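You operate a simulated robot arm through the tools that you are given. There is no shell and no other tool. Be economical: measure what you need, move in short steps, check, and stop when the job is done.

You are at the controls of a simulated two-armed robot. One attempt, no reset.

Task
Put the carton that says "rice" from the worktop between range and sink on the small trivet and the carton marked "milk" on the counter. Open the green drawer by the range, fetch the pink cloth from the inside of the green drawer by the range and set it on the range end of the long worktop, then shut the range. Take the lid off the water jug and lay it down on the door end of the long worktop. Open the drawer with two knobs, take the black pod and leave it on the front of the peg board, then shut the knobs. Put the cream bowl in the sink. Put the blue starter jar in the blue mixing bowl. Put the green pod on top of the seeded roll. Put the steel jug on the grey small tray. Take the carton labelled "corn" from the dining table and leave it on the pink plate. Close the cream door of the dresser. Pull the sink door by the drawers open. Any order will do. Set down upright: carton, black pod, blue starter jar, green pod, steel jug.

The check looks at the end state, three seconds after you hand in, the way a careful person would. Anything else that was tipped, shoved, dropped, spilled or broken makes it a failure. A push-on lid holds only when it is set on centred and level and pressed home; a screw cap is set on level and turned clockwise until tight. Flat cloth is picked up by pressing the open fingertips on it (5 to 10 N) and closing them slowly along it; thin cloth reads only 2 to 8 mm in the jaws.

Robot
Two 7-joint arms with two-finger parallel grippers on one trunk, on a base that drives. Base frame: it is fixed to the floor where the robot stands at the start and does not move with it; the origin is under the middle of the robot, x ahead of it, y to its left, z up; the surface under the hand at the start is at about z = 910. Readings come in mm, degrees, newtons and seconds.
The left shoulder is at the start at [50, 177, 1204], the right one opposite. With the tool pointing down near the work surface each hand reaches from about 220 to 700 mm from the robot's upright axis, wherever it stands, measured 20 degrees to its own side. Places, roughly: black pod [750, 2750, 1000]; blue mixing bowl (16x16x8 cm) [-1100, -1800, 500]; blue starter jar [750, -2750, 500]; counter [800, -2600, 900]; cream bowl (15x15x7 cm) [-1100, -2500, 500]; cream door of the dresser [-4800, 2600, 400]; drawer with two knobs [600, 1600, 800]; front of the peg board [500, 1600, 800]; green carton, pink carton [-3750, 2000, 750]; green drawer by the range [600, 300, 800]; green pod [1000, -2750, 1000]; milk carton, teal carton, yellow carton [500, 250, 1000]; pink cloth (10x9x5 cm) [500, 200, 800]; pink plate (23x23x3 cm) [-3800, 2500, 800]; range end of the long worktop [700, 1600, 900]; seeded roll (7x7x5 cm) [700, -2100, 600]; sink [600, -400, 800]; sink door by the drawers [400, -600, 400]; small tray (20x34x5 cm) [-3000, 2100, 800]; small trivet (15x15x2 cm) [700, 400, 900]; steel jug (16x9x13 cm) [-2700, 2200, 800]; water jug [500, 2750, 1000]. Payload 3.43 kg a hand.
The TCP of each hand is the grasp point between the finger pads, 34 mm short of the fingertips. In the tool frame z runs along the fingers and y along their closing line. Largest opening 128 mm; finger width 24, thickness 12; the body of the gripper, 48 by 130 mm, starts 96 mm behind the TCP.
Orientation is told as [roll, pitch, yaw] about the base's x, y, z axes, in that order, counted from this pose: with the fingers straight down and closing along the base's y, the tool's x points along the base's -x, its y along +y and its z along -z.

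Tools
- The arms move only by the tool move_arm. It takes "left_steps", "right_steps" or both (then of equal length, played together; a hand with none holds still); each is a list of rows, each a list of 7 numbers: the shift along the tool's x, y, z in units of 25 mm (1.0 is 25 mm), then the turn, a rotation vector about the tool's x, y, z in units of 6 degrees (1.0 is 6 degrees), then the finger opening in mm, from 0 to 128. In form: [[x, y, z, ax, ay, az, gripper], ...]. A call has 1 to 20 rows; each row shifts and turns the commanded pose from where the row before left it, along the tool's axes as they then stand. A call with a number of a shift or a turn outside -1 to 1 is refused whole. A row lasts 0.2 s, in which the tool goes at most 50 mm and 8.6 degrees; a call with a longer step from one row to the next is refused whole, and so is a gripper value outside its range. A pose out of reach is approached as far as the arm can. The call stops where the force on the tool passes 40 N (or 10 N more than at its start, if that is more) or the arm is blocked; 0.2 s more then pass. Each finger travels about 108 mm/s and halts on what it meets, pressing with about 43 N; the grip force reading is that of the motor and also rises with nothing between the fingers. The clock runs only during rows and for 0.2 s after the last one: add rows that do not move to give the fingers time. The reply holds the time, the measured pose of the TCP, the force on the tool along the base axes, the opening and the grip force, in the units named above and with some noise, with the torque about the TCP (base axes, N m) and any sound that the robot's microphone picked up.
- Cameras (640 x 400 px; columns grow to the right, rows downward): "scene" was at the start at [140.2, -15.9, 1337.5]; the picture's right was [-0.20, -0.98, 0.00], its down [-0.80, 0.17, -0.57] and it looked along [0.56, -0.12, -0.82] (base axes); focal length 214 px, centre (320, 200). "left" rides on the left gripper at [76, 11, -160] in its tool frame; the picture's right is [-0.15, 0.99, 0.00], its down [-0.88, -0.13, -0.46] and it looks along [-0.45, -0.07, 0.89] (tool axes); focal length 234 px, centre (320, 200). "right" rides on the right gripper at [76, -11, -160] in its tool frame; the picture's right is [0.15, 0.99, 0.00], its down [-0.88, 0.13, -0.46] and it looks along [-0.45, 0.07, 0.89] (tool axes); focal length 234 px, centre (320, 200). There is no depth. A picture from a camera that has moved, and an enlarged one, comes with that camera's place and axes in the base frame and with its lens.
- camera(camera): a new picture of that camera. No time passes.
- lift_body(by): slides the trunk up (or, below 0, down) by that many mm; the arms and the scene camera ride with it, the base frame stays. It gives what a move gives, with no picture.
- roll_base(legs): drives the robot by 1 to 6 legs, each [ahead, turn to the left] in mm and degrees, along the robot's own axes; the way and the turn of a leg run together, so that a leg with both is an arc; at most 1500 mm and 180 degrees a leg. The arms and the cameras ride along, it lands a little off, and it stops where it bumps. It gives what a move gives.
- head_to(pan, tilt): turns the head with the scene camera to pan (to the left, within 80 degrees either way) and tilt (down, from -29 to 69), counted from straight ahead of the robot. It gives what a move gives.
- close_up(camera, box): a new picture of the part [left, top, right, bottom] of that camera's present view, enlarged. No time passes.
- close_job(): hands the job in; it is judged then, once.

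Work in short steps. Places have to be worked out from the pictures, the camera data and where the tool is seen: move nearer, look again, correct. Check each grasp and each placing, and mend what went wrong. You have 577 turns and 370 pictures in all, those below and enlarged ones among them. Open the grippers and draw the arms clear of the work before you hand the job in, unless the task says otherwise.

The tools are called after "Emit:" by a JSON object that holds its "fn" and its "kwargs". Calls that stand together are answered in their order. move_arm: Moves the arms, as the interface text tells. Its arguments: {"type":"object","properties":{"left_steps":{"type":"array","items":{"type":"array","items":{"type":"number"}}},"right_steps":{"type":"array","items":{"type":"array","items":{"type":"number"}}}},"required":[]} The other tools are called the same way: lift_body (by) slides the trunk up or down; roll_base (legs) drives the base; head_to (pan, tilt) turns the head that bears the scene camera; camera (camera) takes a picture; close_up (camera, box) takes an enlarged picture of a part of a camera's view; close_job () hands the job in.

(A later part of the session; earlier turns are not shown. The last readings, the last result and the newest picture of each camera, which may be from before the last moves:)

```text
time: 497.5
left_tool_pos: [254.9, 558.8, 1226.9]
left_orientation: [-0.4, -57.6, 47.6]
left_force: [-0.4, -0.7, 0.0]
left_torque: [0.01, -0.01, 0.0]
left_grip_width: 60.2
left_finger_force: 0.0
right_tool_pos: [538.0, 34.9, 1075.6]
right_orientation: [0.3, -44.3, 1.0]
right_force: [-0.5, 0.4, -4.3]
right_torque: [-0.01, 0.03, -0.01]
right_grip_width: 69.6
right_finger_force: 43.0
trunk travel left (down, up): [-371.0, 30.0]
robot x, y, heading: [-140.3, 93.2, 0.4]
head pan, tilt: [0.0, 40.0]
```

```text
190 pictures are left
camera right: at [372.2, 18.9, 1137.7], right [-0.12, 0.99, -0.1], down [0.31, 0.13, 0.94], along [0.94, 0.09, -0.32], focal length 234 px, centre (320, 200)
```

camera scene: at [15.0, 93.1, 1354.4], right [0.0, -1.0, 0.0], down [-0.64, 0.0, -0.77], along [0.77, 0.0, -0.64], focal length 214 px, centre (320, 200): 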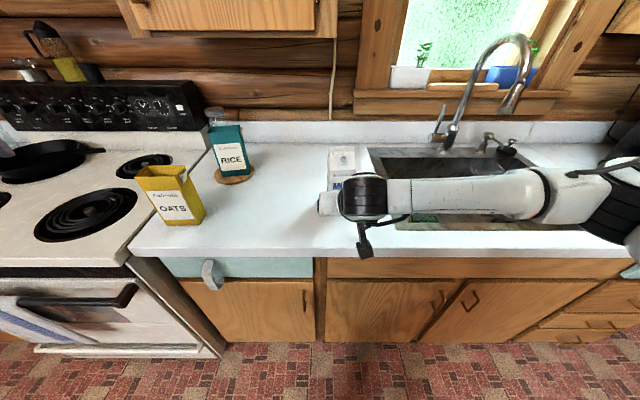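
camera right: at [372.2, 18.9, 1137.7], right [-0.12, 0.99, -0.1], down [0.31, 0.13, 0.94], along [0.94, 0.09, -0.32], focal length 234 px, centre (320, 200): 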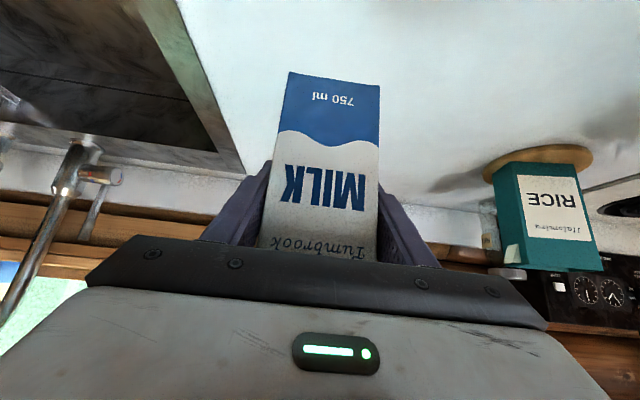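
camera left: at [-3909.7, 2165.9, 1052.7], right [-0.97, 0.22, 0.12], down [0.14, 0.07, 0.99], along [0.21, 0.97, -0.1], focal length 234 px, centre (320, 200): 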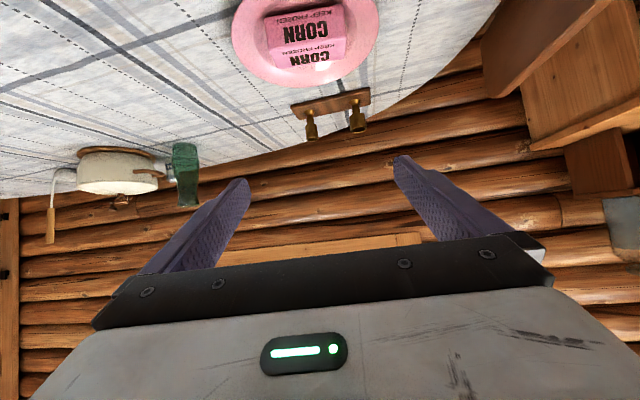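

Milk is held (70 mm, upright). Backing off and driving south to the counter.

Emit:
{"fn": "roll_base", "kwargs": {"legs": [[-330, 0], [0, -90], [1250, 0]]}}

Emit:
{"fn": "head_to", "kwargs": {"pan": 10, "tilt": 22}}

Emit:
{"fn": "camera", "kwargs": {"camera": "scene"}}

Emit:
{"fn": "head_to", "kwargs": {"pan": -50, "tilt": 25}}

Emit:
{"fn": "camera", "kwargs": {"camera": "scene"}}

```text
time: 509.4
left_tool_pos: [7.8, -1550.0, 1225.2]
left_orientation: [-0.2, -57.5, -41.9]
left_force: [0.3, -0.5, 0.0]
left_torque: [-0.01, -0.02, 0.01]
left_grip_width: 59.8
left_finger_force: 0.0
right_tool_pos: [-513.3, -1834.9, 1075.6]
right_orientation: [0.3, -44.2, -88.4]
right_force: [-0.7, 0.1, -6.1]
right_torque: [0.0, 0.01, 0.0]
right_grip_width: 69.8
right_finger_force: 43.3
trunk travel left (down, up): [-371.0, 30.0]
robot x, y, heading: [-458.7, -1159.5, -89.1]
head pan, tilt: [0.0, 40.0]
```

```text
time: 510.2
left_tool_pos: [8.7, -1546.9, 1226.3]
left_orientation: [-0.4, -57.5, -41.8]
left_force: [0.0, 0.1, -0.3]
left_torque: [-0.02, -0.01, 0.0]
left_grip_width: 59.8
left_finger_force: 0.1
right_tool_pos: [-511.8, -1836.0, 1075.6]
right_orientation: [0.4, -44.2, -88.4]
right_force: [0.7, -0.4, -5.3]
right_torque: [-0.04, 0.01, 0.0]
right_grip_width: 70.0
right_finger_force: 42.8
trunk travel left (down, up): [-371.0, 30.0]
robot x, y, heading: [-455.0, -1157.0, -89.2]
head pan, tilt: [10.0, 22.0]
```

```text
189 pictures are left
camera scene: at [-442.1, -1320.2, 1382.4], right [-0.98, -0.19, 0.0], down [-0.07, 0.37, -0.93], along [0.17, -0.91, -0.38], focal length 214 px, centre (320, 200)
```

scene: 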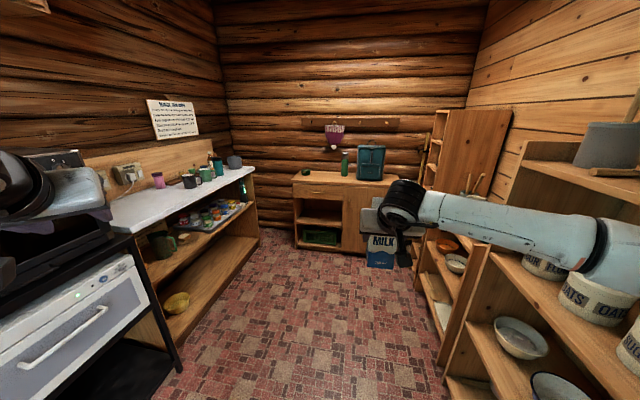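

```text
time: 511.5
left_tool_pos: [8.0, -1548.1, 1226.5]
left_orientation: [-0.3, -57.6, -41.9]
left_force: [0.6, -0.3, -0.2]
left_torque: [0.04, 0.01, 0.01]
left_grip_width: 59.9
left_finger_force: 0.0
right_tool_pos: [-511.9, -1835.4, 1075.0]
right_orientation: [0.3, -44.2, -88.4]
right_force: [0.8, 0.7, -5.0]
right_torque: [-0.02, -0.03, -0.01]
right_grip_width: 70.0
right_finger_force: 43.5
trunk travel left (down, up): [-371.0, 30.0]
robot x, y, heading: [-455.5, -1155.5, -89.3]
head pan, tilt: [-50.0, 25.0]
```

```text
188 pictures are left
camera scene: at [-529.2, -1289.1, 1377.6], right [-0.65, 0.76, 0.0], down [0.32, 0.28, -0.91], along [-0.69, -0.59, -0.42], focal length 214 px, centre (320, 200)
```

scene: 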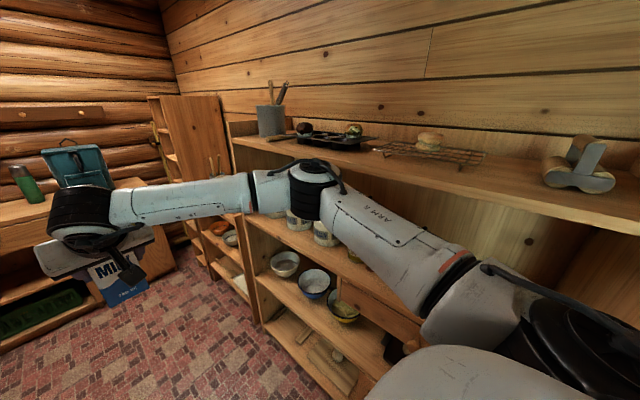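

The white-topped open unit on the left is the counter; the right shelves hold the bowls. Driving to face the counter.

Emit:
{"fn": "roll_base", "kwargs": {"legs": [[1050, 0], [0, 89]]}}

Emit:
{"fn": "head_to", "kwargs": {"pan": -5, "tilt": 30}}

Emit:
{"fn": "camera", "kwargs": {"camera": "scene"}}

```text
time: 520.7
left_tool_pos: [-39.8, -1746.8, 1227.1]
left_orientation: [-0.2, -57.6, 46.7]
left_force: [0.2, -0.1, -0.4]
left_torque: [0.0, -0.03, 0.01]
left_grip_width: 60.1
left_finger_force: 0.0
right_tool_pos: [232.8, -2275.7, 1074.8]
right_orientation: [0.4, -44.3, 0.0]
right_force: [-0.5, -0.4, -5.7]
right_torque: [0.01, 0.04, 0.02]
right_grip_width: 70.0
right_finger_force: 43.3
trunk travel left (down, up): [-371.0, 30.0]
robot x, y, heading: [-445.1, -2205.2, -0.8]
head pan, tilt: [-50.0, 25.0]
```

```text
time: 521.8
left_tool_pos: [-39.2, -1747.0, 1226.6]
left_orientation: [-0.3, -57.6, 46.6]
left_force: [-1.4, 0.3, 0.7]
left_torque: [-0.03, 0.01, -0.01]
left_grip_width: 59.9
left_finger_force: 0.2
right_tool_pos: [233.9, -2274.9, 1076.0]
right_orientation: [0.2, -44.2, 0.0]
right_force: [0.2, 0.3, -4.8]
right_torque: [0.02, 0.05, -0.01]
right_grip_width: 70.0
right_finger_force: 42.8
trunk travel left (down, up): [-371.0, 30.0]
robot x, y, heading: [-441.7, -2204.9, -0.7]
head pan, tilt: [-5.0, 30.0]
```

```text
187 pictures are left
camera scene: at [-282.7, -2216.5, 1369.7], right [-0.1, -0.99, 0.0], down [-0.5, 0.05, -0.87], along [0.86, -0.09, -0.5], focal length 214 px, centre (320, 200)
```

scene: 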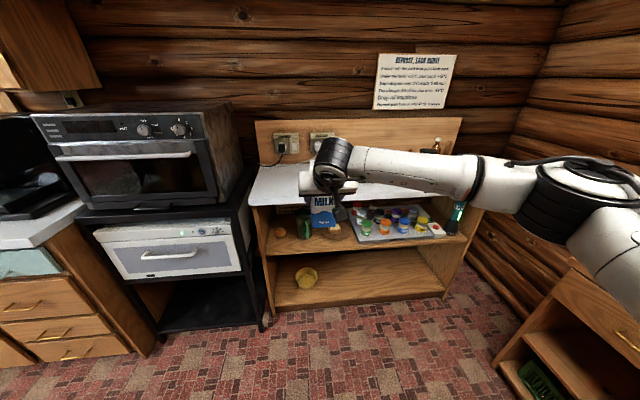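

Checking the counter top through the right-hand camera before placing the milk.

Emit:
{"fn": "camera", "kwargs": {"camera": "right"}}

Emit:
{"fn": "close_up", "kwargs": {"camera": "scene", "box": [230, 110, 500, 320]}}

```text
186 pictures are left
camera right: at [68.2, -2288.6, 1137.2], right [-0.11, 0.99, -0.1], down [0.31, 0.13, 0.94], along [0.94, 0.07, -0.32], focal length 234 px, centre (320, 200)
```

right: 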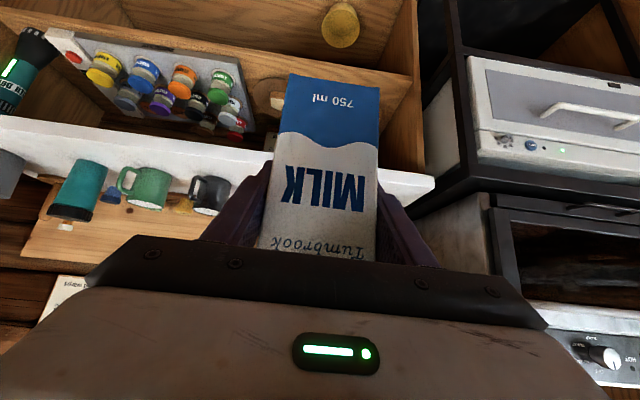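

```text
1.90 times, centred on (365, 215) of scene
camera zoom: at [-282.7, -2216.5, 1369.7], right [-0.1, -0.99, 0.0], down [-0.5, 0.05, -0.87], along [0.86, -0.09, -0.5], focal length 408 px, centre (234, 171)
```

zoom: 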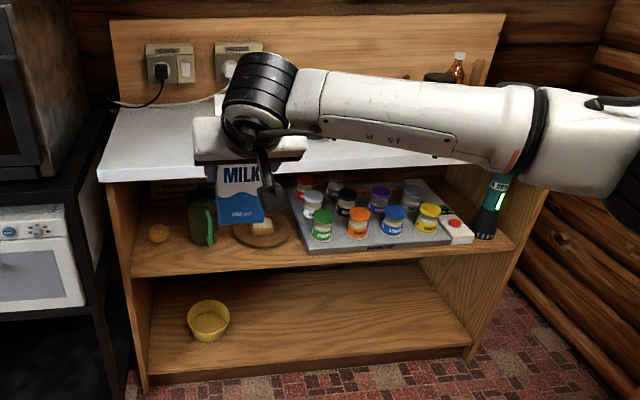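

The left part of the counter is free. First I normalise the left hand (yaw 0, fingers down) so it's clear of the microwave.

Emit:
{"fn": "move_arm", "kwargs": {"left_steps": [[0, 0, 0, 0.843, 0, 0.537, 60], [0, 0, 0, 0.843, 0, 0.537, 60], [0, 0, 0, 0.843, 0, 0.537, 60], [0, 0, 0, 0.843, 0, 0.537, 60], [0, 0, 0, 0.843, 0, 0.537, 60], [0, 0, 0, 0.843, 0, 0.537, 60], [0, 0, 0, 0.843, 0, 0.537, 60], [0, 0, 0, 0.65, 0, 0.41, 60], [0, 0, 0, 0, 1, 0, 60], [0, 0, 0, 0, 1, 0, 60], [0, 0, 0, 0, 1, 0, 60], [0, 0, 0, 0, 1, 0, 60], [0, 0, 0, 0, 1, 0, 60], [0, -1, 0, 0, 1, 0, 60], [0, -1, 0, 0, 1, 0, 60], [0, -1, 0, 0, 1, 0, 60], [0, -1, 0, 0, 1, 0, 60], [0, -1, 0, 0, 0.6, 0, 60], [0, -1, 0, 0, 0, 0, 60], [0, -1, 0, 0, 0, 0, 60]]}}

Emit:
{"fn": "roll_base", "kwargs": {"legs": [[320, 0.8]]}}

Emit:
{"fn": "camera", "kwargs": {"camera": "right"}}

Emit:
{"fn": "camera", "kwargs": {"camera": "scene"}}

```text
time: 526.0
left_tool_pos: [-40.1, -1921.1, 1225.9]
left_orientation: [-0.1, 0.0, -0.2]
left_force: [0.7, -0.1, 0.0]
left_torque: [0.02, 0.03, -0.04]
left_grip_width: 60.1
left_finger_force: 0.1
right_tool_pos: [235.4, -2276.1, 1074.8]
right_orientation: [0.3, -44.3, 0.0]
right_force: [-0.1, -0.1, -5.8]
right_torque: [0.02, 0.01, -0.01]
right_grip_width: 69.7
right_finger_force: 42.6
trunk travel left (down, up): [-371.0, 30.0]
robot x, y, heading: [-441.4, -2202.9, -0.7]
head pan, tilt: [-5.0, 30.0]
```

```text
time: 528.1
left_tool_pos: [271.5, -1918.1, 1226.8]
left_orientation: [0.0, 0.1, 0.7]
left_force: [0.5, 0.1, -0.7]
left_torque: [0.01, 0.02, -0.02]
left_grip_width: 59.9
left_finger_force: 0.0
right_tool_pos: [550.2, -2266.0, 1075.9]
right_orientation: [0.2, -44.4, 0.9]
right_force: [-0.5, -0.4, -5.0]
right_torque: [0.03, 0.0, 0.01]
right_grip_width: 69.9
right_finger_force: 43.2
trunk travel left (down, up): [-371.0, 30.0]
robot x, y, heading: [-127.4, -2208.8, -0.1]
head pan, tilt: [-5.0, 30.0]
```

```text
184 pictures are left
camera right: at [385.3, -2282.5, 1136.9], right [-0.12, 0.99, -0.1], down [0.31, 0.13, 0.94], along [0.94, 0.09, -0.32], focal length 234 px, centre (320, 200)
```

right: 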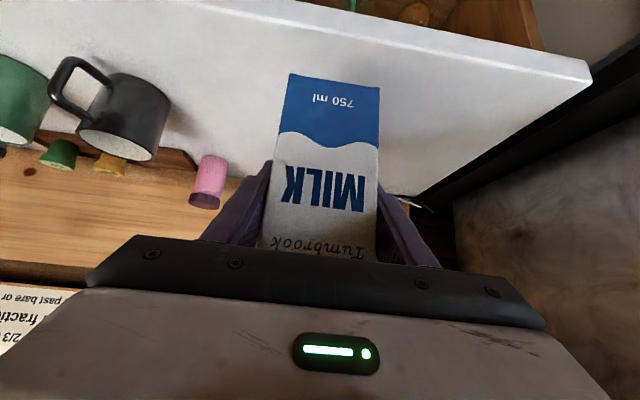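

```text
183 pictures are left
camera scene: at [33.5, -2215.8, 1369.6], right [-0.09, -1.0, 0.0], down [-0.5, 0.04, -0.87], along [0.86, -0.07, -0.5], focal length 214 px, centre (320, 200)
```

scene: 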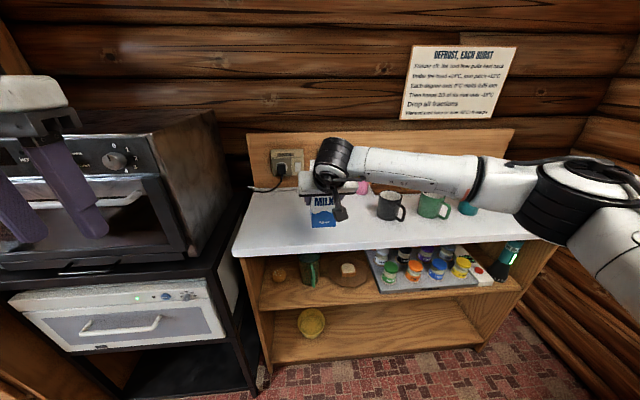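

Free spot under the milk. Moving to [620,-2206] and lowering.

Emit:
{"fn": "move_arm", "kwargs": {"right_steps": [[-0.5, 0.6, 0.49, 0, 0, 0, 50], [-0.5, 0.6, 0.49, 0, 0, 0, 50], [-0.5, 0.6, 0.49, 0, 0, 0, 50], [-0.5, 0.6, 0.49, 0, 0, 0, 50], [0.6, 0, 0.615, 0, 0, 0, 50], [0.6, 0, 0.615, 0, 0, 0, 50], [0.6, 0, 0.615, 0, 0, 0, 50], [0.5, 0, 0.512, 0, 0, 0, 50]]}}

Emit:
{"fn": "camera", "kwargs": {"camera": "right"}}

```text
time: 529.9
left_tool_pos: [270.7, -1917.5, 1228.2]
left_orientation: [-0.1, -0.1, 0.7]
left_force: [0.3, 0.0, 0.8]
left_torque: [0.0, 0.03, 0.04]
left_grip_width: 59.9
left_finger_force: 0.1
right_tool_pos: [618.1, -2203.3, 992.8]
right_orientation: [0.3, -44.3, 0.9]
right_force: [1.0, 0.3, -4.8]
right_torque: [0.01, -0.02, 0.01]
right_grip_width: 69.8
right_finger_force: 44.0
trunk travel left (down, up): [-371.0, 30.0]
robot x, y, heading: [-124.2, -2206.1, 0.1]
head pan, tilt: [-5.0, 30.0]
```

```text
182 pictures are left
camera right: at [453.8, -2220.4, 1054.4], right [-0.12, 0.99, -0.1], down [0.31, 0.13, 0.94], along [0.94, 0.09, -0.32], focal length 234 px, centre (320, 200)
```

right: 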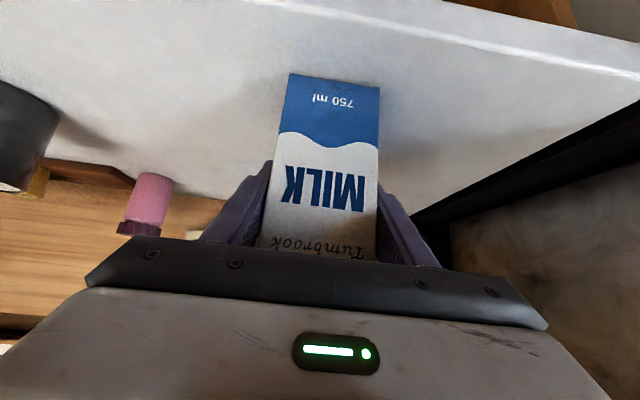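

Continuing down in small steps to contact.

Emit:
{"fn": "move_arm", "kwargs": {"right_steps": [[0.14, 0, 0.143, 0, 0, 0, 50], [0.14, 0, 0.143, 0, 0, 0, 50]]}}

Emit:
{"fn": "move_arm", "kwargs": {"right_steps": [[0.1, 0, 0.1, 0, 0, 0, 50], [0.1, 0, 0.1, 0, 0, 0, 50]]}}

```text
time: 530.5
left_tool_pos: [269.3, -1916.8, 1227.6]
left_orientation: [0.0, -0.2, 0.7]
left_force: [0.4, 1.1, -0.5]
left_torque: [-0.01, -0.01, 0.01]
left_grip_width: 60.0
left_finger_force: 0.0
right_tool_pos: [619.3, -2204.8, 988.0]
right_orientation: [0.3, -44.7, 0.8]
right_force: [-0.8, 0.6, 10.9]
right_torque: [-0.6, 0.6, -0.01]
right_grip_width: 69.7
right_finger_force: 43.0
trunk travel left (down, up): [-371.0, 30.0]
robot x, y, heading: [-127.5, -2208.3, -0.1]
head pan, tilt: [-5.0, 30.0]
```

```text
time: 531.1
left_tool_pos: [265.5, -1917.4, 1230.2]
left_orientation: [-0.1, -0.3, 0.7]
left_force: [-0.2, -0.1, 0.0]
left_torque: [0.02, 0.02, -0.02]
left_grip_width: 60.1
left_finger_force: 0.1
right_tool_pos: [617.5, -2204.6, 988.0]
right_orientation: [0.3, -45.4, 1.0]
right_force: [-2.7, -0.5, 38.2]
right_torque: [-1.19, 1.58, -0.12]
right_grip_width: 69.7
right_finger_force: 43.4
trunk travel left (down, up): [-371.0, 30.0]
robot x, y, heading: [-131.2, -2207.7, 0.1]
head pan, tilt: [-5.0, 30.0]
```

Milk is on the counter (z≈910). Relieving the pressure, opening and backing out.

Emit:
{"fn": "move_arm", "kwargs": {"right_steps": [[-0.11, 0, -0.11, 0, 0, 0, 50], [0, 0, 0, 0, 0, 0, 80], [0, 0, 0, 0, 0, 0, 100], [0, 0, 0, 0, 0, 0, 100], [0.67, 0, -0.655, 0, 0, 0, 100], [0.67, 0, -0.655, 0, 0, 0, 100], [0.67, 0, -0.655, 0, 0, 0, 100], [0.67, 0, -0.655, 0, 0, 0, 100], [0.67, 0, -0.655, 0, 0, 0, 100], [0.67, 0, -0.655, 0, 0, 0, 100], [0, 0, 0, 0, 0, 0, 60]]}}

Emit:
{"fn": "camera", "kwargs": {"camera": "right"}}

Emit:
{"fn": "roll_base", "kwargs": {"legs": [[-280, 0]]}}

```text
time: 533.5
left_tool_pos: [269.2, -1918.1, 1226.8]
left_orientation: [-0.1, -0.1, 0.8]
left_force: [-0.2, 0.2, 0.0]
left_torque: [0.01, 0.0, -0.01]
left_grip_width: 60.0
left_finger_force: 0.0
right_tool_pos: [476.9, -2207.6, 981.7]
right_orientation: [0.3, -44.4, 0.9]
right_force: [0.5, 0.0, -0.5]
right_torque: [0.01, -0.02, -0.04]
right_grip_width: 59.7
right_finger_force: 0.1
trunk travel left (down, up): [-371.0, 30.0]
robot x, y, heading: [-126.1, -2204.2, -0.1]
head pan, tilt: [-5.0, 30.0]
```

```text
181 pictures are left
camera right: at [312.1, -2224.1, 1042.8], right [-0.12, 0.99, -0.1], down [0.31, 0.13, 0.94], along [0.94, 0.09, -0.32], focal length 234 px, centre (320, 200)
```

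right: 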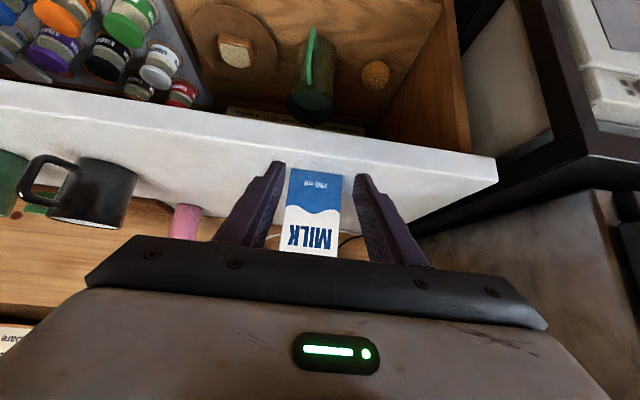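

```text
time: 535.5
left_tool_pos: [-12.2, -1917.6, 1226.7]
left_orientation: [-0.1, -0.1, 0.8]
left_force: [-1.0, -0.5, 0.8]
left_torque: [0.0, 0.0, -0.02]
left_grip_width: 59.9
left_finger_force: 0.0
right_tool_pos: [197.9, -2206.9, 981.6]
right_orientation: [0.3, -44.4, 0.9]
right_force: [0.1, -0.1, 0.4]
right_torque: [0.0, -0.02, 0.01]
right_grip_width: 59.9
right_finger_force: 0.0
trunk travel left (down, up): [-371.0, 30.0]
robot x, y, heading: [-409.2, -2206.9, 0.0]
head pan, tilt: [-5.0, 30.0]
```

Milk stands on the counter. Moving south to look at the green pod and starter jars.

Emit:
{"fn": "move_arm", "kwargs": {"right_steps": [[-0.698, 0, -0.716, 0, 0, 0, 60], [-0.698, 0, -0.716, 0, 0, 0, 60], [-0.698, 0, -0.716, 0, 0, 0, 60], [-0.698, 0, -0.716, 0, 0, 0, 60], [-0.698, 0, -0.716, 0, 0, 0, 60], [-0.698, 0, -0.716, 0, 0, 0, 60], [-0.698, 0, -0.716, 0, 0, 0, 60], [-0.698, 0, -0.716, 0, 0, 0, 60]]}}

Emit:
{"fn": "roll_base", "kwargs": {"legs": [[0, -90], [560, 0], [0, 90]]}}

Emit:
{"fn": "head_to", "kwargs": {"pan": 8, "tilt": 30}}

Emit:
{"fn": "camera", "kwargs": {"camera": "scene"}}

Emit:
{"fn": "close_up", "kwargs": {"camera": "scene", "box": [160, 100, 440, 300]}}

```text
time: 537.3
left_tool_pos: [-10.8, -1915.5, 1227.3]
left_orientation: [0.0, 0.0, 0.9]
left_force: [-0.5, -0.8, -0.4]
left_torque: [0.01, 0.0, -0.04]
left_grip_width: 59.8
left_finger_force: 0.1
right_tool_pos: [197.5, -2208.7, 1182.1]
right_orientation: [0.3, -44.3, 1.0]
right_force: [-0.4, -0.2, 0.1]
right_torque: [0.02, 0.02, 0.0]
right_grip_width: 60.0
right_finger_force: 0.0
trunk travel left (down, up): [-371.0, 30.0]
robot x, y, heading: [-404.3, -2209.8, 0.0]
head pan, tilt: [-5.0, 30.0]
```

```text
time: 548.1
left_tool_pos: [-5.2, -2481.7, 1226.5]
left_orientation: [-0.2, -0.1, -0.1]
left_force: [0.0, 0.6, -0.4]
left_torque: [-0.03, -0.01, 0.02]
left_grip_width: 59.9
left_finger_force: 0.2
right_tool_pos: [198.0, -2774.1, 1180.3]
right_orientation: [0.3, -44.3, 0.2]
right_force: [-0.5, -0.1, -0.5]
right_torque: [-0.01, -0.02, 0.01]
right_grip_width: 59.8
right_finger_force: 0.1
trunk travel left (down, up): [-371.0, 30.0]
robot x, y, heading: [-403.7, -2766.1, -0.5]
head pan, tilt: [-5.0, 30.0]
```

```text
time: 548.9
left_tool_pos: [-4.4, -2481.6, 1226.9]
left_orientation: [-0.1, 0.0, 0.0]
left_force: [0.2, 0.3, -0.3]
left_torque: [0.01, -0.03, -0.01]
left_grip_width: 60.1
left_finger_force: 0.1
right_tool_pos: [197.8, -2776.3, 1181.2]
right_orientation: [0.2, -44.2, 0.2]
right_force: [0.0, -0.1, 0.0]
right_torque: [0.04, 0.0, 0.03]
right_grip_width: 60.2
right_finger_force: 0.0
trunk travel left (down, up): [-371.0, 30.0]
robot x, y, heading: [-405.2, -2768.7, -0.2]
head pan, tilt: [8.0, 30.0]
```

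```text
180 pictures are left
camera scene: at [-246.5, -2756.9, 1369.8], right [0.13, -0.99, 0.0], down [-0.5, -0.06, -0.87], along [0.86, 0.11, -0.5], focal length 214 px, centre (320, 200)
```

scene: 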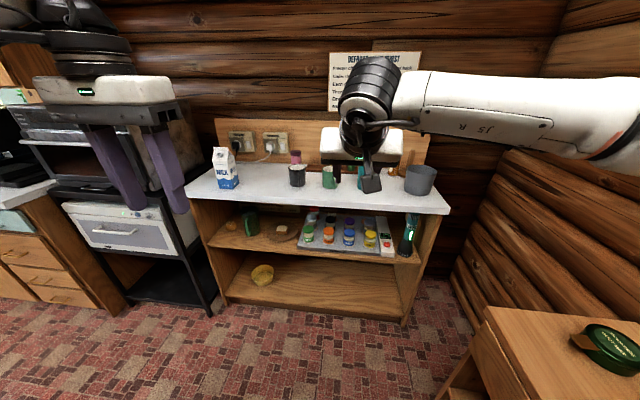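

```text
2.00 times, centred on (300, 200) of scene
camera zoom: at [-246.5, -2756.9, 1369.8], right [0.13, -0.99, 0.0], down [-0.5, -0.06, -0.87], along [0.86, 0.11, -0.5], focal length 429 px, centre (360, 200)
```

zoom: 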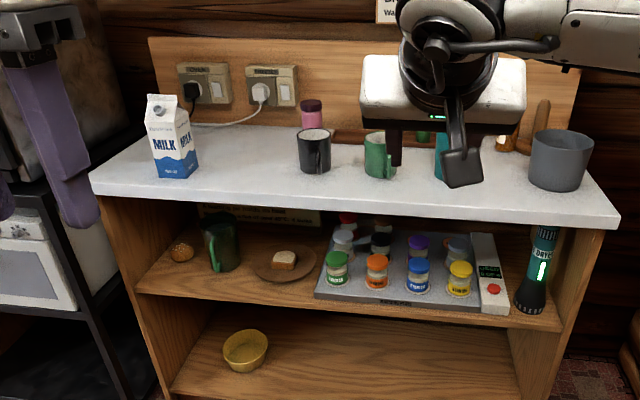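

Moving the right hand aside for an unobstructed view.

Emit:
{"fn": "move_arm", "kwargs": {"right_steps": [[0, -1, 0, 0, 0, 0, 60], [0, -1, 0, 0, 0, 0, 60], [0, -1, 0, 0, 0, 0, 60], [0, -1, 0, 0, 0, 0, 60], [0, -1, 0, 0, 0, 0, 60], [0, -1, 0, 0, 0, 0, 60], [0, -1, 0, 0, 0, 0, 60], [0, -1, 0, 0, 0, 0, 60], [0, -1, 0, 0, 0, 0, 60], [0, -1, 0, 0, 0, 0, 60]]}}

Emit:
{"fn": "close_up", "kwargs": {"camera": "scene", "box": [270, 120, 450, 220]}}

Emit:
{"fn": "close_up", "kwargs": {"camera": "scene", "box": [200, 190, 440, 300]}}

```text
time: 551.1
left_tool_pos: [-5.4, -2482.2, 1226.0]
left_orientation: [0.0, -0.1, 0.0]
left_force: [-0.4, -0.5, 0.5]
left_torque: [-0.02, -0.04, -0.07]
left_grip_width: 60.2
left_finger_force: 0.0
right_tool_pos: [200.9, -3026.7, 1181.6]
right_orientation: [0.3, -44.2, 0.3]
right_force: [0.6, -0.7, -0.6]
right_torque: [0.03, -0.03, 0.03]
right_grip_width: 59.7
right_finger_force: 0.1
trunk travel left (down, up): [-371.0, 30.0]
robot x, y, heading: [-404.4, -2768.4, -0.7]
head pan, tilt: [8.0, 30.0]
```

```text
3.56 times, centred on (360, 170) of scene
camera zoom: at [-246.6, -2757.4, 1369.8], right [0.13, -0.99, 0.0], down [-0.5, -0.06, -0.87], along [0.86, 0.11, -0.5], focal length 763 px, centre (178, 307)
```

zoom: 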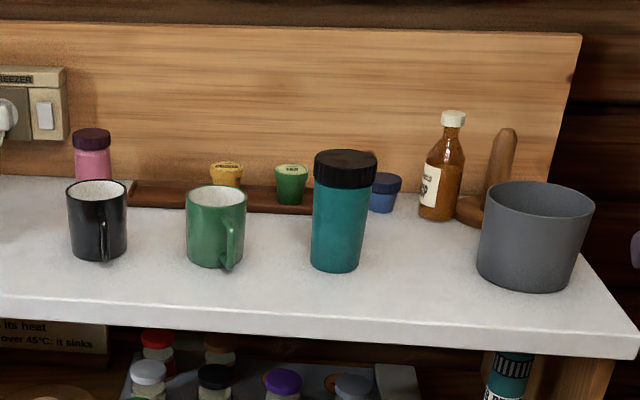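

```text
2.67 times, centred on (320, 245) of scene
camera zoom: at [-246.6, -2757.4, 1369.8], right [0.13, -0.99, 0.0], down [-0.5, -0.06, -0.87], along [0.86, 0.11, -0.5], focal length 572 px, centre (320, 80)
```

zoom: 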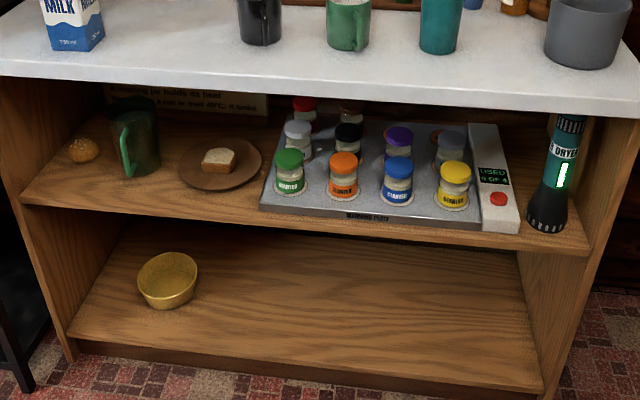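

Green pod found near [880,-2790] on the board behind the mugs; roll at [690,-2097] on the middle shelf (z≈575). Driving in so the right hand can reach the pod from above.

Emit:
{"fn": "roll_base", "kwargs": {"legs": [[0, 15.5], [560, 0], [0, -15]]}}

Emit:
{"fn": "camera", "kwargs": {"camera": "right"}}

Emit:
{"fn": "camera", "kwargs": {"camera": "scene"}}

```text
time: 556.1
left_tool_pos: [532.6, -2334.8, 1227.0]
left_orientation: [-0.1, 0.0, 0.4]
left_force: [0.1, -0.5, -0.7]
left_torque: [0.02, 0.01, -0.03]
left_grip_width: 60.1
left_finger_force: 0.1
right_tool_pos: [741.2, -2877.4, 1179.9]
right_orientation: [0.4, -44.2, 0.5]
right_force: [0.3, -0.6, 0.0]
right_torque: [0.03, -0.02, 0.02]
right_grip_width: 59.9
right_finger_force: 0.1
trunk travel left (down, up): [-371.0, 30.0]
robot x, y, heading: [129.7, -2618.9, 0.1]
head pan, tilt: [8.0, 30.0]
```

```text
176 pictures are left
camera right: at [576.8, -2892.6, 1241.9], right [-0.12, 0.99, -0.1], down [0.31, 0.13, 0.94], along [0.94, 0.08, -0.32], focal length 234 px, centre (320, 200)
```

right: 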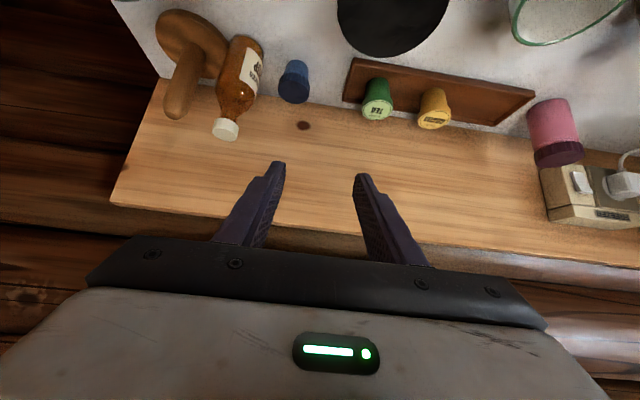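

```text
175 pictures are left
camera scene: at [293.3, -2612.1, 1369.7], right [0.14, -0.99, 0.0], down [-0.5, -0.07, -0.87], along [0.86, 0.12, -0.5], focal length 214 px, centre (320, 200)
```

scene: 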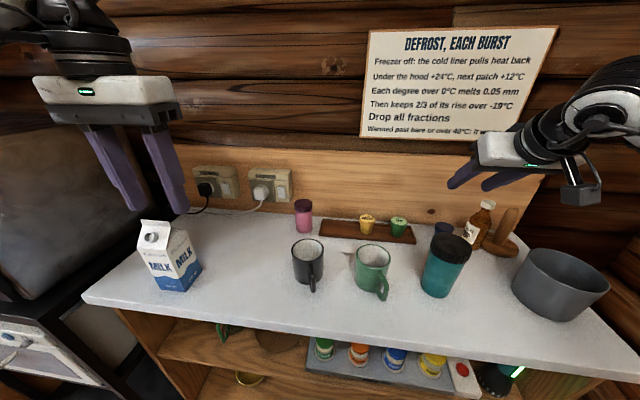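

Pod confirmed at about [880,-2790]. Rolling 50 mm closer and easing the right hand to pitch -30°.

Emit:
{"fn": "roll_base", "kwargs": {"legs": [[50, 0]]}}

Emit:
{"fn": "move_arm", "kwargs": {"right_steps": [[0, 0.6, 0, 0, 1, 0, 75], [0, 0.6, 0, 0, 1, 0, 75], [0, 0.6, 0, 0, 0.4, 0, 75], [0, 0.6, 0, 0, 0, 0, 75], [0, 0.6, 0, 0, 0, 0, 75], [0, 0.5, 0, 0, 0, 0, 75]]}}

Emit:
{"fn": "camera", "kwargs": {"camera": "right"}}

```text
time: 557.0
left_tool_pos: [583.5, -2335.4, 1225.4]
left_orientation: [0.0, -0.1, 0.4]
left_force: [0.8, -0.1, -0.4]
left_torque: [-0.01, 0.04, -0.02]
left_grip_width: 59.9
left_finger_force: 0.0
right_tool_pos: [793.1, -2877.5, 1180.9]
right_orientation: [0.3, -44.3, 0.6]
right_force: [0.2, 0.2, -0.6]
right_torque: [0.0, 0.01, 0.0]
right_grip_width: 60.0
right_finger_force: 0.0
trunk travel left (down, up): [-371.0, 30.0]
robot x, y, heading: [184.7, -2620.3, -0.2]
head pan, tilt: [8.0, 30.0]
```

```text
time: 558.4
left_tool_pos: [583.2, -2334.4, 1225.9]
left_orientation: [-0.1, -0.1, 0.4]
left_force: [-0.6, 1.1, 0.1]
left_torque: [0.01, 0.02, -0.03]
left_grip_width: 59.6
left_finger_force: 0.2
right_tool_pos: [789.9, -2789.2, 1179.8]
right_orientation: [0.2, -29.9, 0.6]
right_force: [0.4, -0.8, -0.7]
right_torque: [0.0, -0.01, -0.04]
right_grip_width: 75.0
right_finger_force: 0.0
trunk travel left (down, up): [-371.0, 30.0]
robot x, y, heading: [184.1, -2622.6, -0.2]
head pan, tilt: [8.0, 30.0]
```

```text
174 pictures are left
camera right: at [645.8, -2804.5, 1281.5], right [-0.14, 0.99, -0.07], down [0.53, 0.13, 0.83], along [0.83, 0.08, -0.55], focal length 234 px, centre (320, 200)
```

right: 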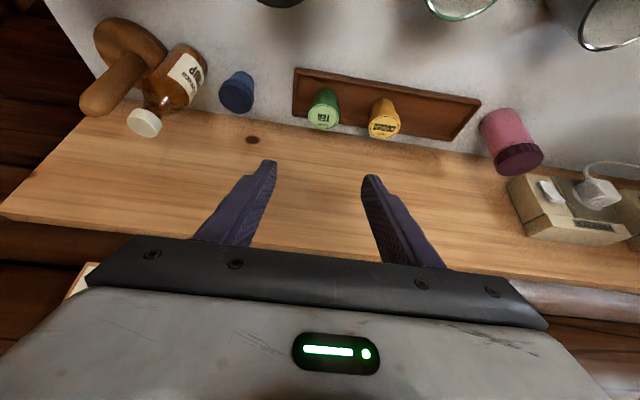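

Aligned in y. Descending most of the way, then checking.

Emit:
{"fn": "move_arm", "kwargs": {"right_steps": [[0.145, 0, 0.955, 0, 0, 0, 75], [0.145, 0, 0.955, 0, 0, 0, 75], [0.145, 0, 0.955, 0, 0, 0, 75], [0.145, 0, 0.955, 0, 0, 0, 75], [0.145, 0, 0.955, 0, 0, 0, 75], [0.145, 0, 0.955, 0, 0, 0, 75], [0.145, 0, 0.955, 0, 0, 0, 75]]}}

Emit:
{"fn": "camera", "kwargs": {"camera": "right"}}

Emit:
{"fn": "camera", "kwargs": {"camera": "scene"}}

```text
time: 560.0
left_tool_pos: [582.5, -2334.0, 1226.4]
left_orientation: [-0.1, -0.1, 0.5]
left_force: [-0.3, -0.3, -0.2]
left_torque: [0.0, 0.03, -0.03]
left_grip_width: 60.2
left_finger_force: 0.0
right_tool_pos: [853.8, -2789.4, 1021.3]
right_orientation: [0.1, -29.9, 0.7]
right_force: [0.4, -0.5, -0.4]
right_torque: [0.0, -0.01, -0.02]
right_grip_width: 75.0
right_finger_force: 0.1
trunk travel left (down, up): [-371.0, 30.0]
robot x, y, heading: [180.3, -2626.2, -0.5]
head pan, tilt: [8.0, 30.0]
```

```text
173 pictures are left
camera right: at [708.0, -2803.9, 1123.2], right [-0.14, 0.99, -0.07], down [0.53, 0.14, 0.83], along [0.83, 0.08, -0.55], focal length 234 px, centre (320, 200)
```

right: 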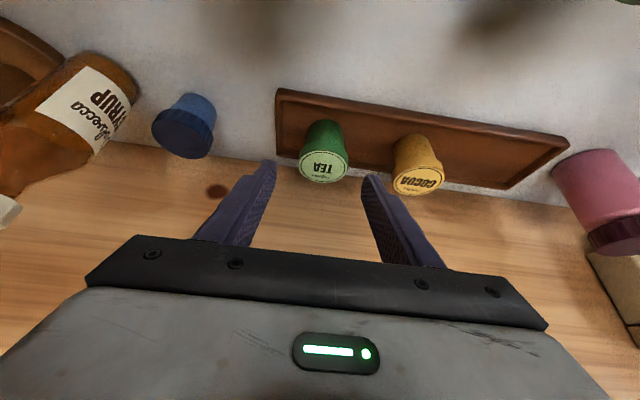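

```text
172 pictures are left
camera scene: at [343.5, -2611.8, 1369.7], right [0.14, -0.99, 0.0], down [-0.5, -0.07, -0.87], along [0.86, 0.12, -0.5], focal length 214 px, centre (320, 200)
```

scene: 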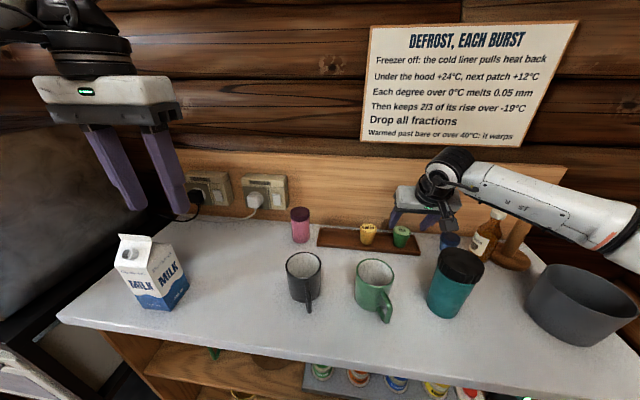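

Triangulating again: pod centre [893,-2786], top z≈952. Descending the rest and closing.

Emit:
{"fn": "move_arm", "kwargs": {"right_steps": [[0.037, 0.03, 0.845, 0, 0, 0, 75], [0.037, 0.03, 0.845, 0, 0, 0, 75], [0.037, 0.03, 0.845, 0, 0, 0, 75], [0.037, 0.03, 0.845, 0, 0, 0, 75]]}}

Emit:
{"fn": "camera", "kwargs": {"camera": "right"}}

```text
time: 561.0
left_tool_pos: [581.2, -2333.7, 1227.8]
left_orientation: [-0.1, -0.2, 0.5]
left_force: [-0.1, -0.7, -0.4]
left_torque: [-0.01, -0.03, -0.01]
left_grip_width: 60.1
left_finger_force: 0.1
right_tool_pos: [889.4, -2784.6, 950.4]
right_orientation: [0.3, -30.2, 0.8]
right_force: [-4.5, 0.0, 9.5]
right_torque: [-0.39, 0.08, -0.27]
right_grip_width: 74.7
right_finger_force: 0.1
trunk travel left (down, up): [-371.0, 30.0]
robot x, y, heading: [185.9, -2622.7, -0.3]
head pan, tilt: [8.0, 30.0]
```

```text
171 pictures are left
camera right: at [745.5, -2799.7, 1051.3], right [-0.14, 0.99, -0.07], down [0.53, 0.13, 0.84], along [0.84, 0.08, -0.54], focal length 234 px, centre (320, 200)
```

right: 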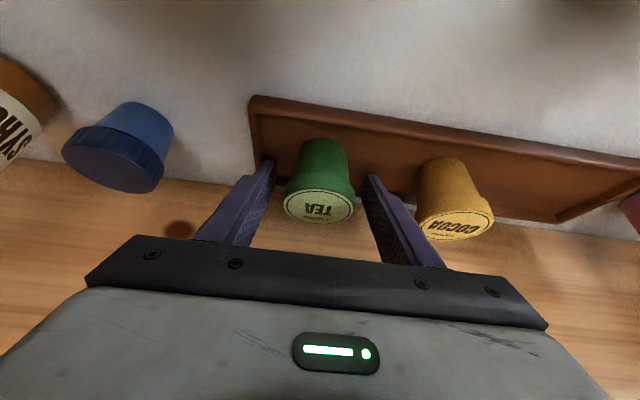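

Fingertip touches the board. Backing up 5 mm and closing on the pod.

Emit:
{"fn": "move_arm", "kwargs": {"right_steps": [[-0.1, 0, -0.17, 0, 0, 0, 75], [0, 0, 0, 0, 0, 0, 60], [0, 0, 0, 0, 0, 0, 45], [0, 0, 0, 0, 0, 0, 30], [0, 0, 0, 0, 0, 0, 30]]}}

Emit:
{"fn": "camera", "kwargs": {"camera": "right"}}

```text
time: 562.2
left_tool_pos: [583.8, -2334.8, 1224.8]
left_orientation: [-0.1, 0.0, 0.4]
left_force: [1.4, 0.1, 1.1]
left_torque: [-0.03, 0.01, 0.02]
left_grip_width: 60.2
left_finger_force: 0.1
right_tool_pos: [891.1, -2784.7, 954.2]
right_orientation: [0.2, -29.9, 0.6]
right_force: [0.2, 0.2, 0.0]
right_torque: [0.0, 0.02, -0.01]
right_grip_width: 47.9
right_finger_force: 43.5
trunk travel left (down, up): [-371.0, 30.0]
robot x, y, heading: [178.6, -2619.7, -0.1]
head pan, tilt: [8.0, 30.0]
```

```text
170 pictures are left
camera right: at [746.5, -2799.9, 1054.1], right [-0.14, 0.99, -0.07], down [0.53, 0.13, 0.83], along [0.83, 0.08, -0.55], focal length 234 px, centre (320, 200)
```

right: 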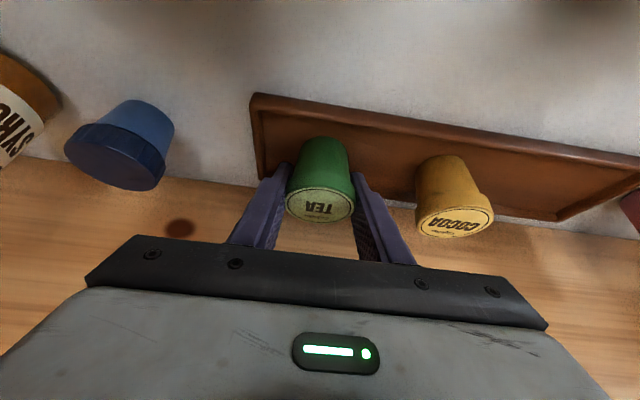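

Pod gripped (48 mm). Lifting it 125 mm and carrying it to a free spot at the counter front for re-gripping.

Emit:
{"fn": "move_arm", "kwargs": {"right_steps": [[-0.5, 0, -0.866, 0, 0, 0, 30], [-0.5, 0, -0.866, 0, 0, 0, 30], [-0.5, 0, -0.866, 0, 0, 0, 30], [-0.5, 0, -0.866, 0, 0, 0, 30], [-0.5, 0, -0.866, 0, 0, 0, 30], [0.883, 0.567, -0.51, 0, 0, 0, 30], [0.883, 0.567, -0.51, 0, 0, 0, 30], [0.883, 0.567, -0.51, 0, 0, 0, 30], [0.883, 0.567, -0.51, 0, 0, 0, 30], [0.883, 0.567, -0.51, 0, 0, 0, 30], [0.883, 0.567, -0.51, 0, 0, 0, 30], [0.883, 0.567, -0.51, 0, 0, 0, 30], [0.883, 0.567, -0.51, 0, 0, 0, 30], [0.883, 0.567, -0.51, 0, 0, 0, 30], [0.883, 0.567, -0.51, 0, 0, 0, 30], [0.883, 0.567, -0.51, 0, 0, 0, 30], [0.883, 0.567, -0.51, 0, 0, 0, 30]]}}

Emit:
{"fn": "camera", "kwargs": {"camera": "right"}}

Emit:
{"fn": "camera", "kwargs": {"camera": "scene"}}

```text
time: 565.8
left_tool_pos: [582.2, -2334.9, 1226.2]
left_orientation: [-0.1, -0.1, 0.4]
left_force: [-1.1, 0.5, 0.2]
left_torque: [-0.01, 0.0, -0.01]
left_grip_width: 59.9
left_finger_force: 0.0
right_tool_pos: [581.5, -2619.7, 1079.6]
right_orientation: [0.2, -29.9, 0.5]
right_force: [0.2, -0.3, -0.7]
right_torque: [0.02, -0.03, 0.0]
right_grip_width: 48.4
right_finger_force: 43.0
trunk travel left (down, up): [-371.0, 30.0]
robot x, y, heading: [185.6, -2624.8, -0.4]
head pan, tilt: [8.0, 30.0]
```

```text
169 pictures are left
camera right: at [436.6, -2634.1, 1180.7], right [-0.14, 0.99, -0.07], down [0.53, 0.13, 0.83], along [0.83, 0.08, -0.55], focal length 234 px, centre (320, 200)
```

right: 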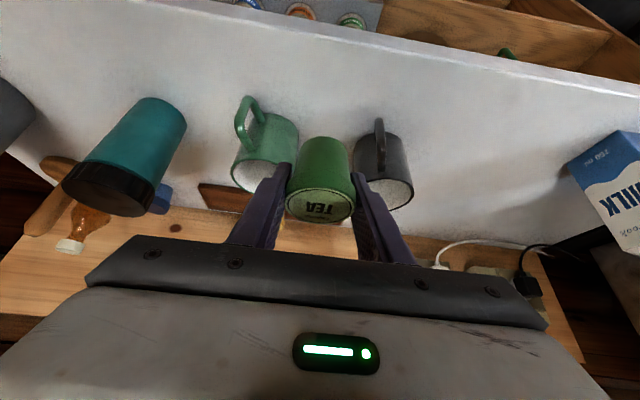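

```text
168 pictures are left
camera scene: at [342.9, -2611.3, 1369.8], right [0.14, -0.99, 0.0], down [-0.49, -0.07, -0.87], along [0.86, 0.12, -0.5], focal length 214 px, centre (320, 200)
```

scene: 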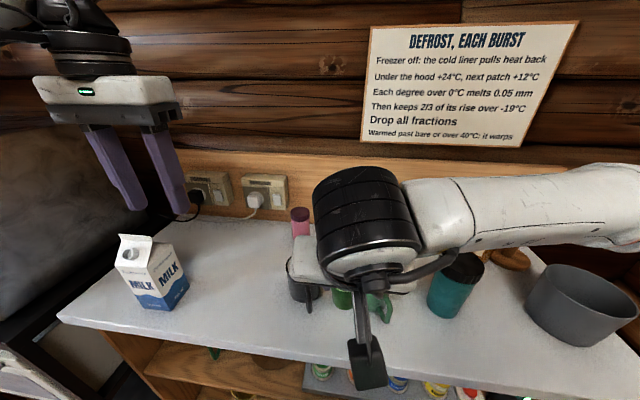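

Lowering the pod onto the front strip between the two mug handles.

Emit:
{"fn": "move_arm", "kwargs": {"right_steps": [[0.5, -0.25, 0.866, 0, 0, 0, 30], [0.5, -0.25, 0.866, 0, 0, 0, 30], [0.5, 0, 0.866, 0, 0, 0, 30], [0.5, 0, 0.866, 0, 0, 0, 30], [0.3, 0, 0.52, 0, 0, 0, 30]]}}

Emit:
{"fn": "move_arm", "kwargs": {"right_steps": [[0.1, 0, 0.173, 0, 0, 0, 30], [0.1, 0, 0.173, 0, 0, 0, 30]]}}

Emit:
{"fn": "move_arm", "kwargs": {"right_steps": [[0.08, 0, 0.13, 0, 0, 0, 30], [0.08, 0, 0.13, 0, 0, 0, 30]]}}

```text
time: 567.0
left_tool_pos: [582.4, -2334.5, 1226.2]
left_orientation: [0.0, -0.1, 0.4]
left_force: [-0.4, 0.1, 0.5]
left_torque: [0.03, 0.0, -0.01]
left_grip_width: 59.8
left_finger_force: 0.0
right_tool_pos: [583.1, -2630.8, 964.3]
right_orientation: [0.3, -29.9, 0.8]
right_force: [0.0, -0.4, -0.5]
right_torque: [-0.03, 0.0, 0.02]
right_grip_width: 48.5
right_finger_force: 43.1
trunk travel left (down, up): [-371.0, 30.0]
robot x, y, heading: [183.2, -2621.4, -0.1]
head pan, tilt: [8.0, 30.0]
```

```text
time: 567.6
left_tool_pos: [582.5, -2334.0, 1227.6]
left_orientation: [0.0, -0.1, 0.4]
left_force: [-1.2, -0.2, -0.2]
left_torque: [0.01, 0.02, 0.0]
left_grip_width: 60.0
left_finger_force: 0.0
right_tool_pos: [581.9, -2630.6, 954.1]
right_orientation: [0.4, -29.8, 0.8]
right_force: [-0.4, -0.6, 0.0]
right_torque: [0.02, -0.01, 0.03]
right_grip_width: 48.5
right_finger_force: 42.8
trunk travel left (down, up): [-371.0, 30.0]
robot x, y, heading: [181.2, -2621.4, -0.6]
head pan, tilt: [8.0, 30.0]
```

```text
time: 568.2
left_tool_pos: [584.0, -2334.0, 1226.4]
left_orientation: [-0.1, -0.1, 0.5]
left_force: [1.0, -0.2, 0.4]
left_torque: [0.03, -0.02, -0.03]
left_grip_width: 59.9
left_finger_force: 0.0
right_tool_pos: [582.5, -2631.2, 946.1]
right_orientation: [0.1, -29.9, 0.7]
right_force: [0.0, 0.6, 0.6]
right_torque: [-0.01, 0.01, 0.0]
right_grip_width: 48.5
right_finger_force: 42.9
trunk travel left (down, up): [-371.0, 30.0]
robot x, y, heading: [185.5, -2619.7, -0.4]
head pan, tilt: [8.0, 30.0]
```

Not down yet; continuing in 3 mm steps.

Emit:
{"fn": "move_arm", "kwargs": {"right_steps": [[0.06, 0, 0.104, 0, 0, 0, 30]]}}

Emit:
{"fn": "move_arm", "kwargs": {"right_steps": [[0.06, 0, 0.104, 0, 0, 0, 30]]}}

Emit:
{"fn": "camera", "kwargs": {"camera": "right"}}

```text
time: 568.6
left_tool_pos: [580.9, -2336.1, 1227.0]
left_orientation: [-0.1, -0.2, 0.3]
left_force: [-0.2, -0.2, 0.6]
left_torque: [0.0, 0.0, -0.01]
left_grip_width: 59.8
left_finger_force: 0.1
right_tool_pos: [581.6, -2630.6, 945.6]
right_orientation: [0.5, -30.1, 0.6]
right_force: [-2.2, -2.3, 14.7]
right_torque: [-0.05, 0.18, -0.01]
right_grip_width: 48.3
right_finger_force: 42.6
trunk travel left (down, up): [-371.0, 30.0]
robot x, y, heading: [183.4, -2625.3, -0.3]
head pan, tilt: [8.0, 30.0]
```

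```text
time: 569.0
left_tool_pos: [580.8, -2334.9, 1228.4]
left_orientation: [-0.1, -0.3, 0.5]
left_force: [0.6, -0.6, 0.7]
left_torque: [-0.01, 0.0, 0.02]
left_grip_width: 60.0
left_finger_force: 0.0
right_tool_pos: [581.6, -2629.2, 944.7]
right_orientation: [0.4, -30.5, 0.5]
right_force: [-2.2, -5.2, 35.8]
right_torque: [-0.14, 0.54, -0.01]
right_grip_width: 48.6
right_finger_force: 42.9
trunk travel left (down, up): [-371.0, 30.0]
robot x, y, heading: [183.2, -2623.5, -0.3]
head pan, tilt: [8.0, 30.0]
```

```text
167 pictures are left
camera right: at [436.3, -2645.5, 1045.0], right [-0.14, 0.99, -0.07], down [0.53, 0.13, 0.84], along [0.84, 0.08, -0.54], focal length 234 px, centre (320, 200)
```

right: 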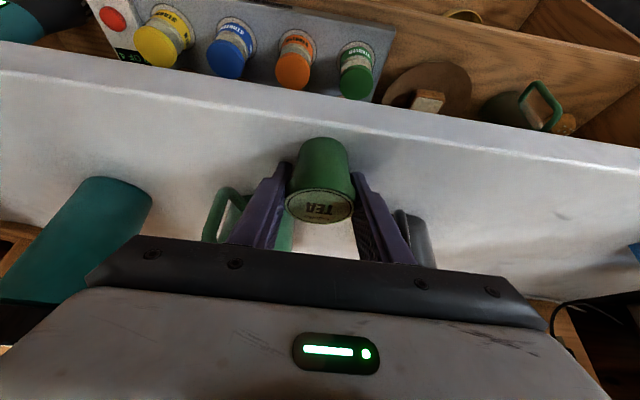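

Pod stands on the counter. Releasing and withdrawing upward along the fingers.

Emit:
{"fn": "move_arm", "kwargs": {"right_steps": [[-0.08, 0, -0.14, 0, 0, 0, 30], [0, 0, 0, 0, 0, 0, 55], [0, 0, 0, 0, 0, 0, 75], [0, 0, -0.6, 0, 0, 0, 75], [0, 0, -1, 0, 0, 0, 75], [0, 0, -1, 0, 0, 0, 75], [0, 0, -1, 0, 0, 0, 75], [0, 0, -1, 0, 0, 0, 75], [0, 0, -1, 0, 0, 0, 75]]}}

Emit:
{"fn": "camera", "kwargs": {"camera": "right"}}

Emit:
{"fn": "roll_base", "kwargs": {"legs": [[-220, 0]]}}

```text
time: 571.0
left_tool_pos: [582.4, -2334.2, 1226.8]
left_orientation: [0.0, -0.1, 0.4]
left_force: [0.6, -0.1, 0.2]
left_torque: [0.01, 0.01, -0.01]
left_grip_width: 59.7
left_finger_force: 0.2
right_tool_pos: [512.3, -2632.9, 1067.2]
right_orientation: [0.3, -29.9, 0.7]
right_force: [0.1, 0.1, -0.3]
right_torque: [-0.01, -0.02, -0.03]
right_grip_width: 74.9
right_finger_force: 0.0
trunk travel left (down, up): [-371.0, 30.0]
robot x, y, heading: [183.9, -2622.9, -0.2]
head pan, tilt: [8.0, 30.0]
```

```text
166 pictures are left
camera right: at [367.0, -2648.0, 1168.0], right [-0.14, 0.99, -0.07], down [0.53, 0.13, 0.83], along [0.83, 0.08, -0.55], focal length 234 px, centre (320, 200)
```

right: 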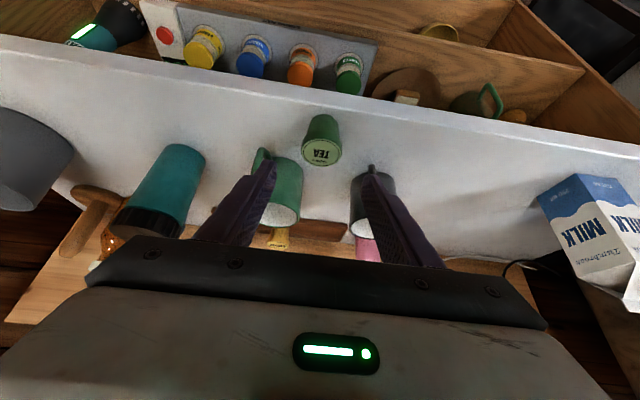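

```text
time: 572.7
left_tool_pos: [360.0, -2332.7, 1227.1]
left_orientation: [-0.1, -0.1, 0.5]
left_force: [-0.2, -1.0, 0.6]
left_torque: [0.01, 0.0, -0.01]
left_grip_width: 59.9
left_finger_force: 0.1
right_tool_pos: [291.6, -2632.7, 1067.2]
right_orientation: [0.3, -30.0, 0.8]
right_force: [0.3, -0.1, 0.8]
right_torque: [-0.02, -0.02, 0.01]
right_grip_width: 74.8
right_finger_force: 0.0
trunk travel left (down, up): [-371.0, 30.0]
robot x, y, heading: [-35.5, -2626.8, 0.1]
head pan, tilt: [8.0, 30.0]
```

Re-gripping from the front: tilting the right hand to -65° and coming level with the pod.

Emit:
{"fn": "move_arm", "kwargs": {"right_steps": [[0, 0, 0, 0, -1, 0, 80], [0, 0, 0, 0, -1, 0, 80], [0, 0, 0, 0, -1, 0, 80], [0, 0, 0, 0, -1, 0, 80], [0, 0, 0, 0, -1, 0, 80], [0, 0, 0, 0, -0.85, 0, 80], [0.134, 0, 0.984, 0, 0, 0, 80], [0.134, 0, 0.984, 0, 0, 0, 80], [0.134, 0, 0.984, 0, 0, 0, 80], [0.134, 0, 0.984, 0, 0, 0, 80], [0.134, 0, 0.984, 0, 0, 0, 80], [0.134, 0, 0.984, 0, 0, 0, 80], [0.134, 0, 0.984, 0, 0, 0, 80], [0.134, 0, 0.984, 0, 0, 0, 80], [0.134, 0, 0.984, 0, 0, 0, 80]]}}

Emit:
{"fn": "camera", "kwargs": {"camera": "right"}}

```text
time: 573.3
left_tool_pos: [361.5, -2333.7, 1227.2]
left_orientation: [0.0, 0.0, 0.4]
left_force: [-0.3, -0.5, 0.2]
left_torque: [0.03, 0.01, 0.02]
left_grip_width: 59.9
left_finger_force: 0.1
right_tool_pos: [295.9, -2632.0, 1071.7]
right_orientation: [0.8, -40.3, -0.4]
right_force: [-0.2, 0.3, 0.6]
right_torque: [-0.03, 0.01, -0.01]
right_grip_width: 80.1
right_finger_force: 0.0
trunk travel left (down, up): [-371.0, 30.0]
robot x, y, heading: [-37.8, -2625.0, -0.2]
head pan, tilt: [8.0, 30.0]
stopped in row 2 (right hand): the force on the tool passed its limit at 64 N (the readings are from after the stop); the commanded pose is now the measured one
```

```text
165 pictures are left
camera right: at [136.3, -2645.9, 1144.2], right [-0.11, 0.99, -0.09], down [0.38, 0.12, 0.92], along [0.92, 0.07, -0.39], focal length 234 px, centre (320, 200)
```

right: 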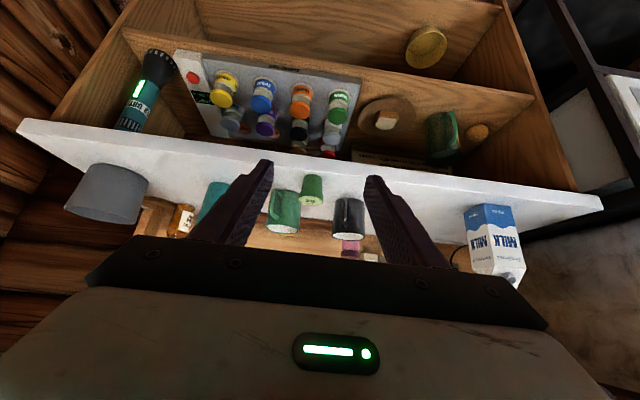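

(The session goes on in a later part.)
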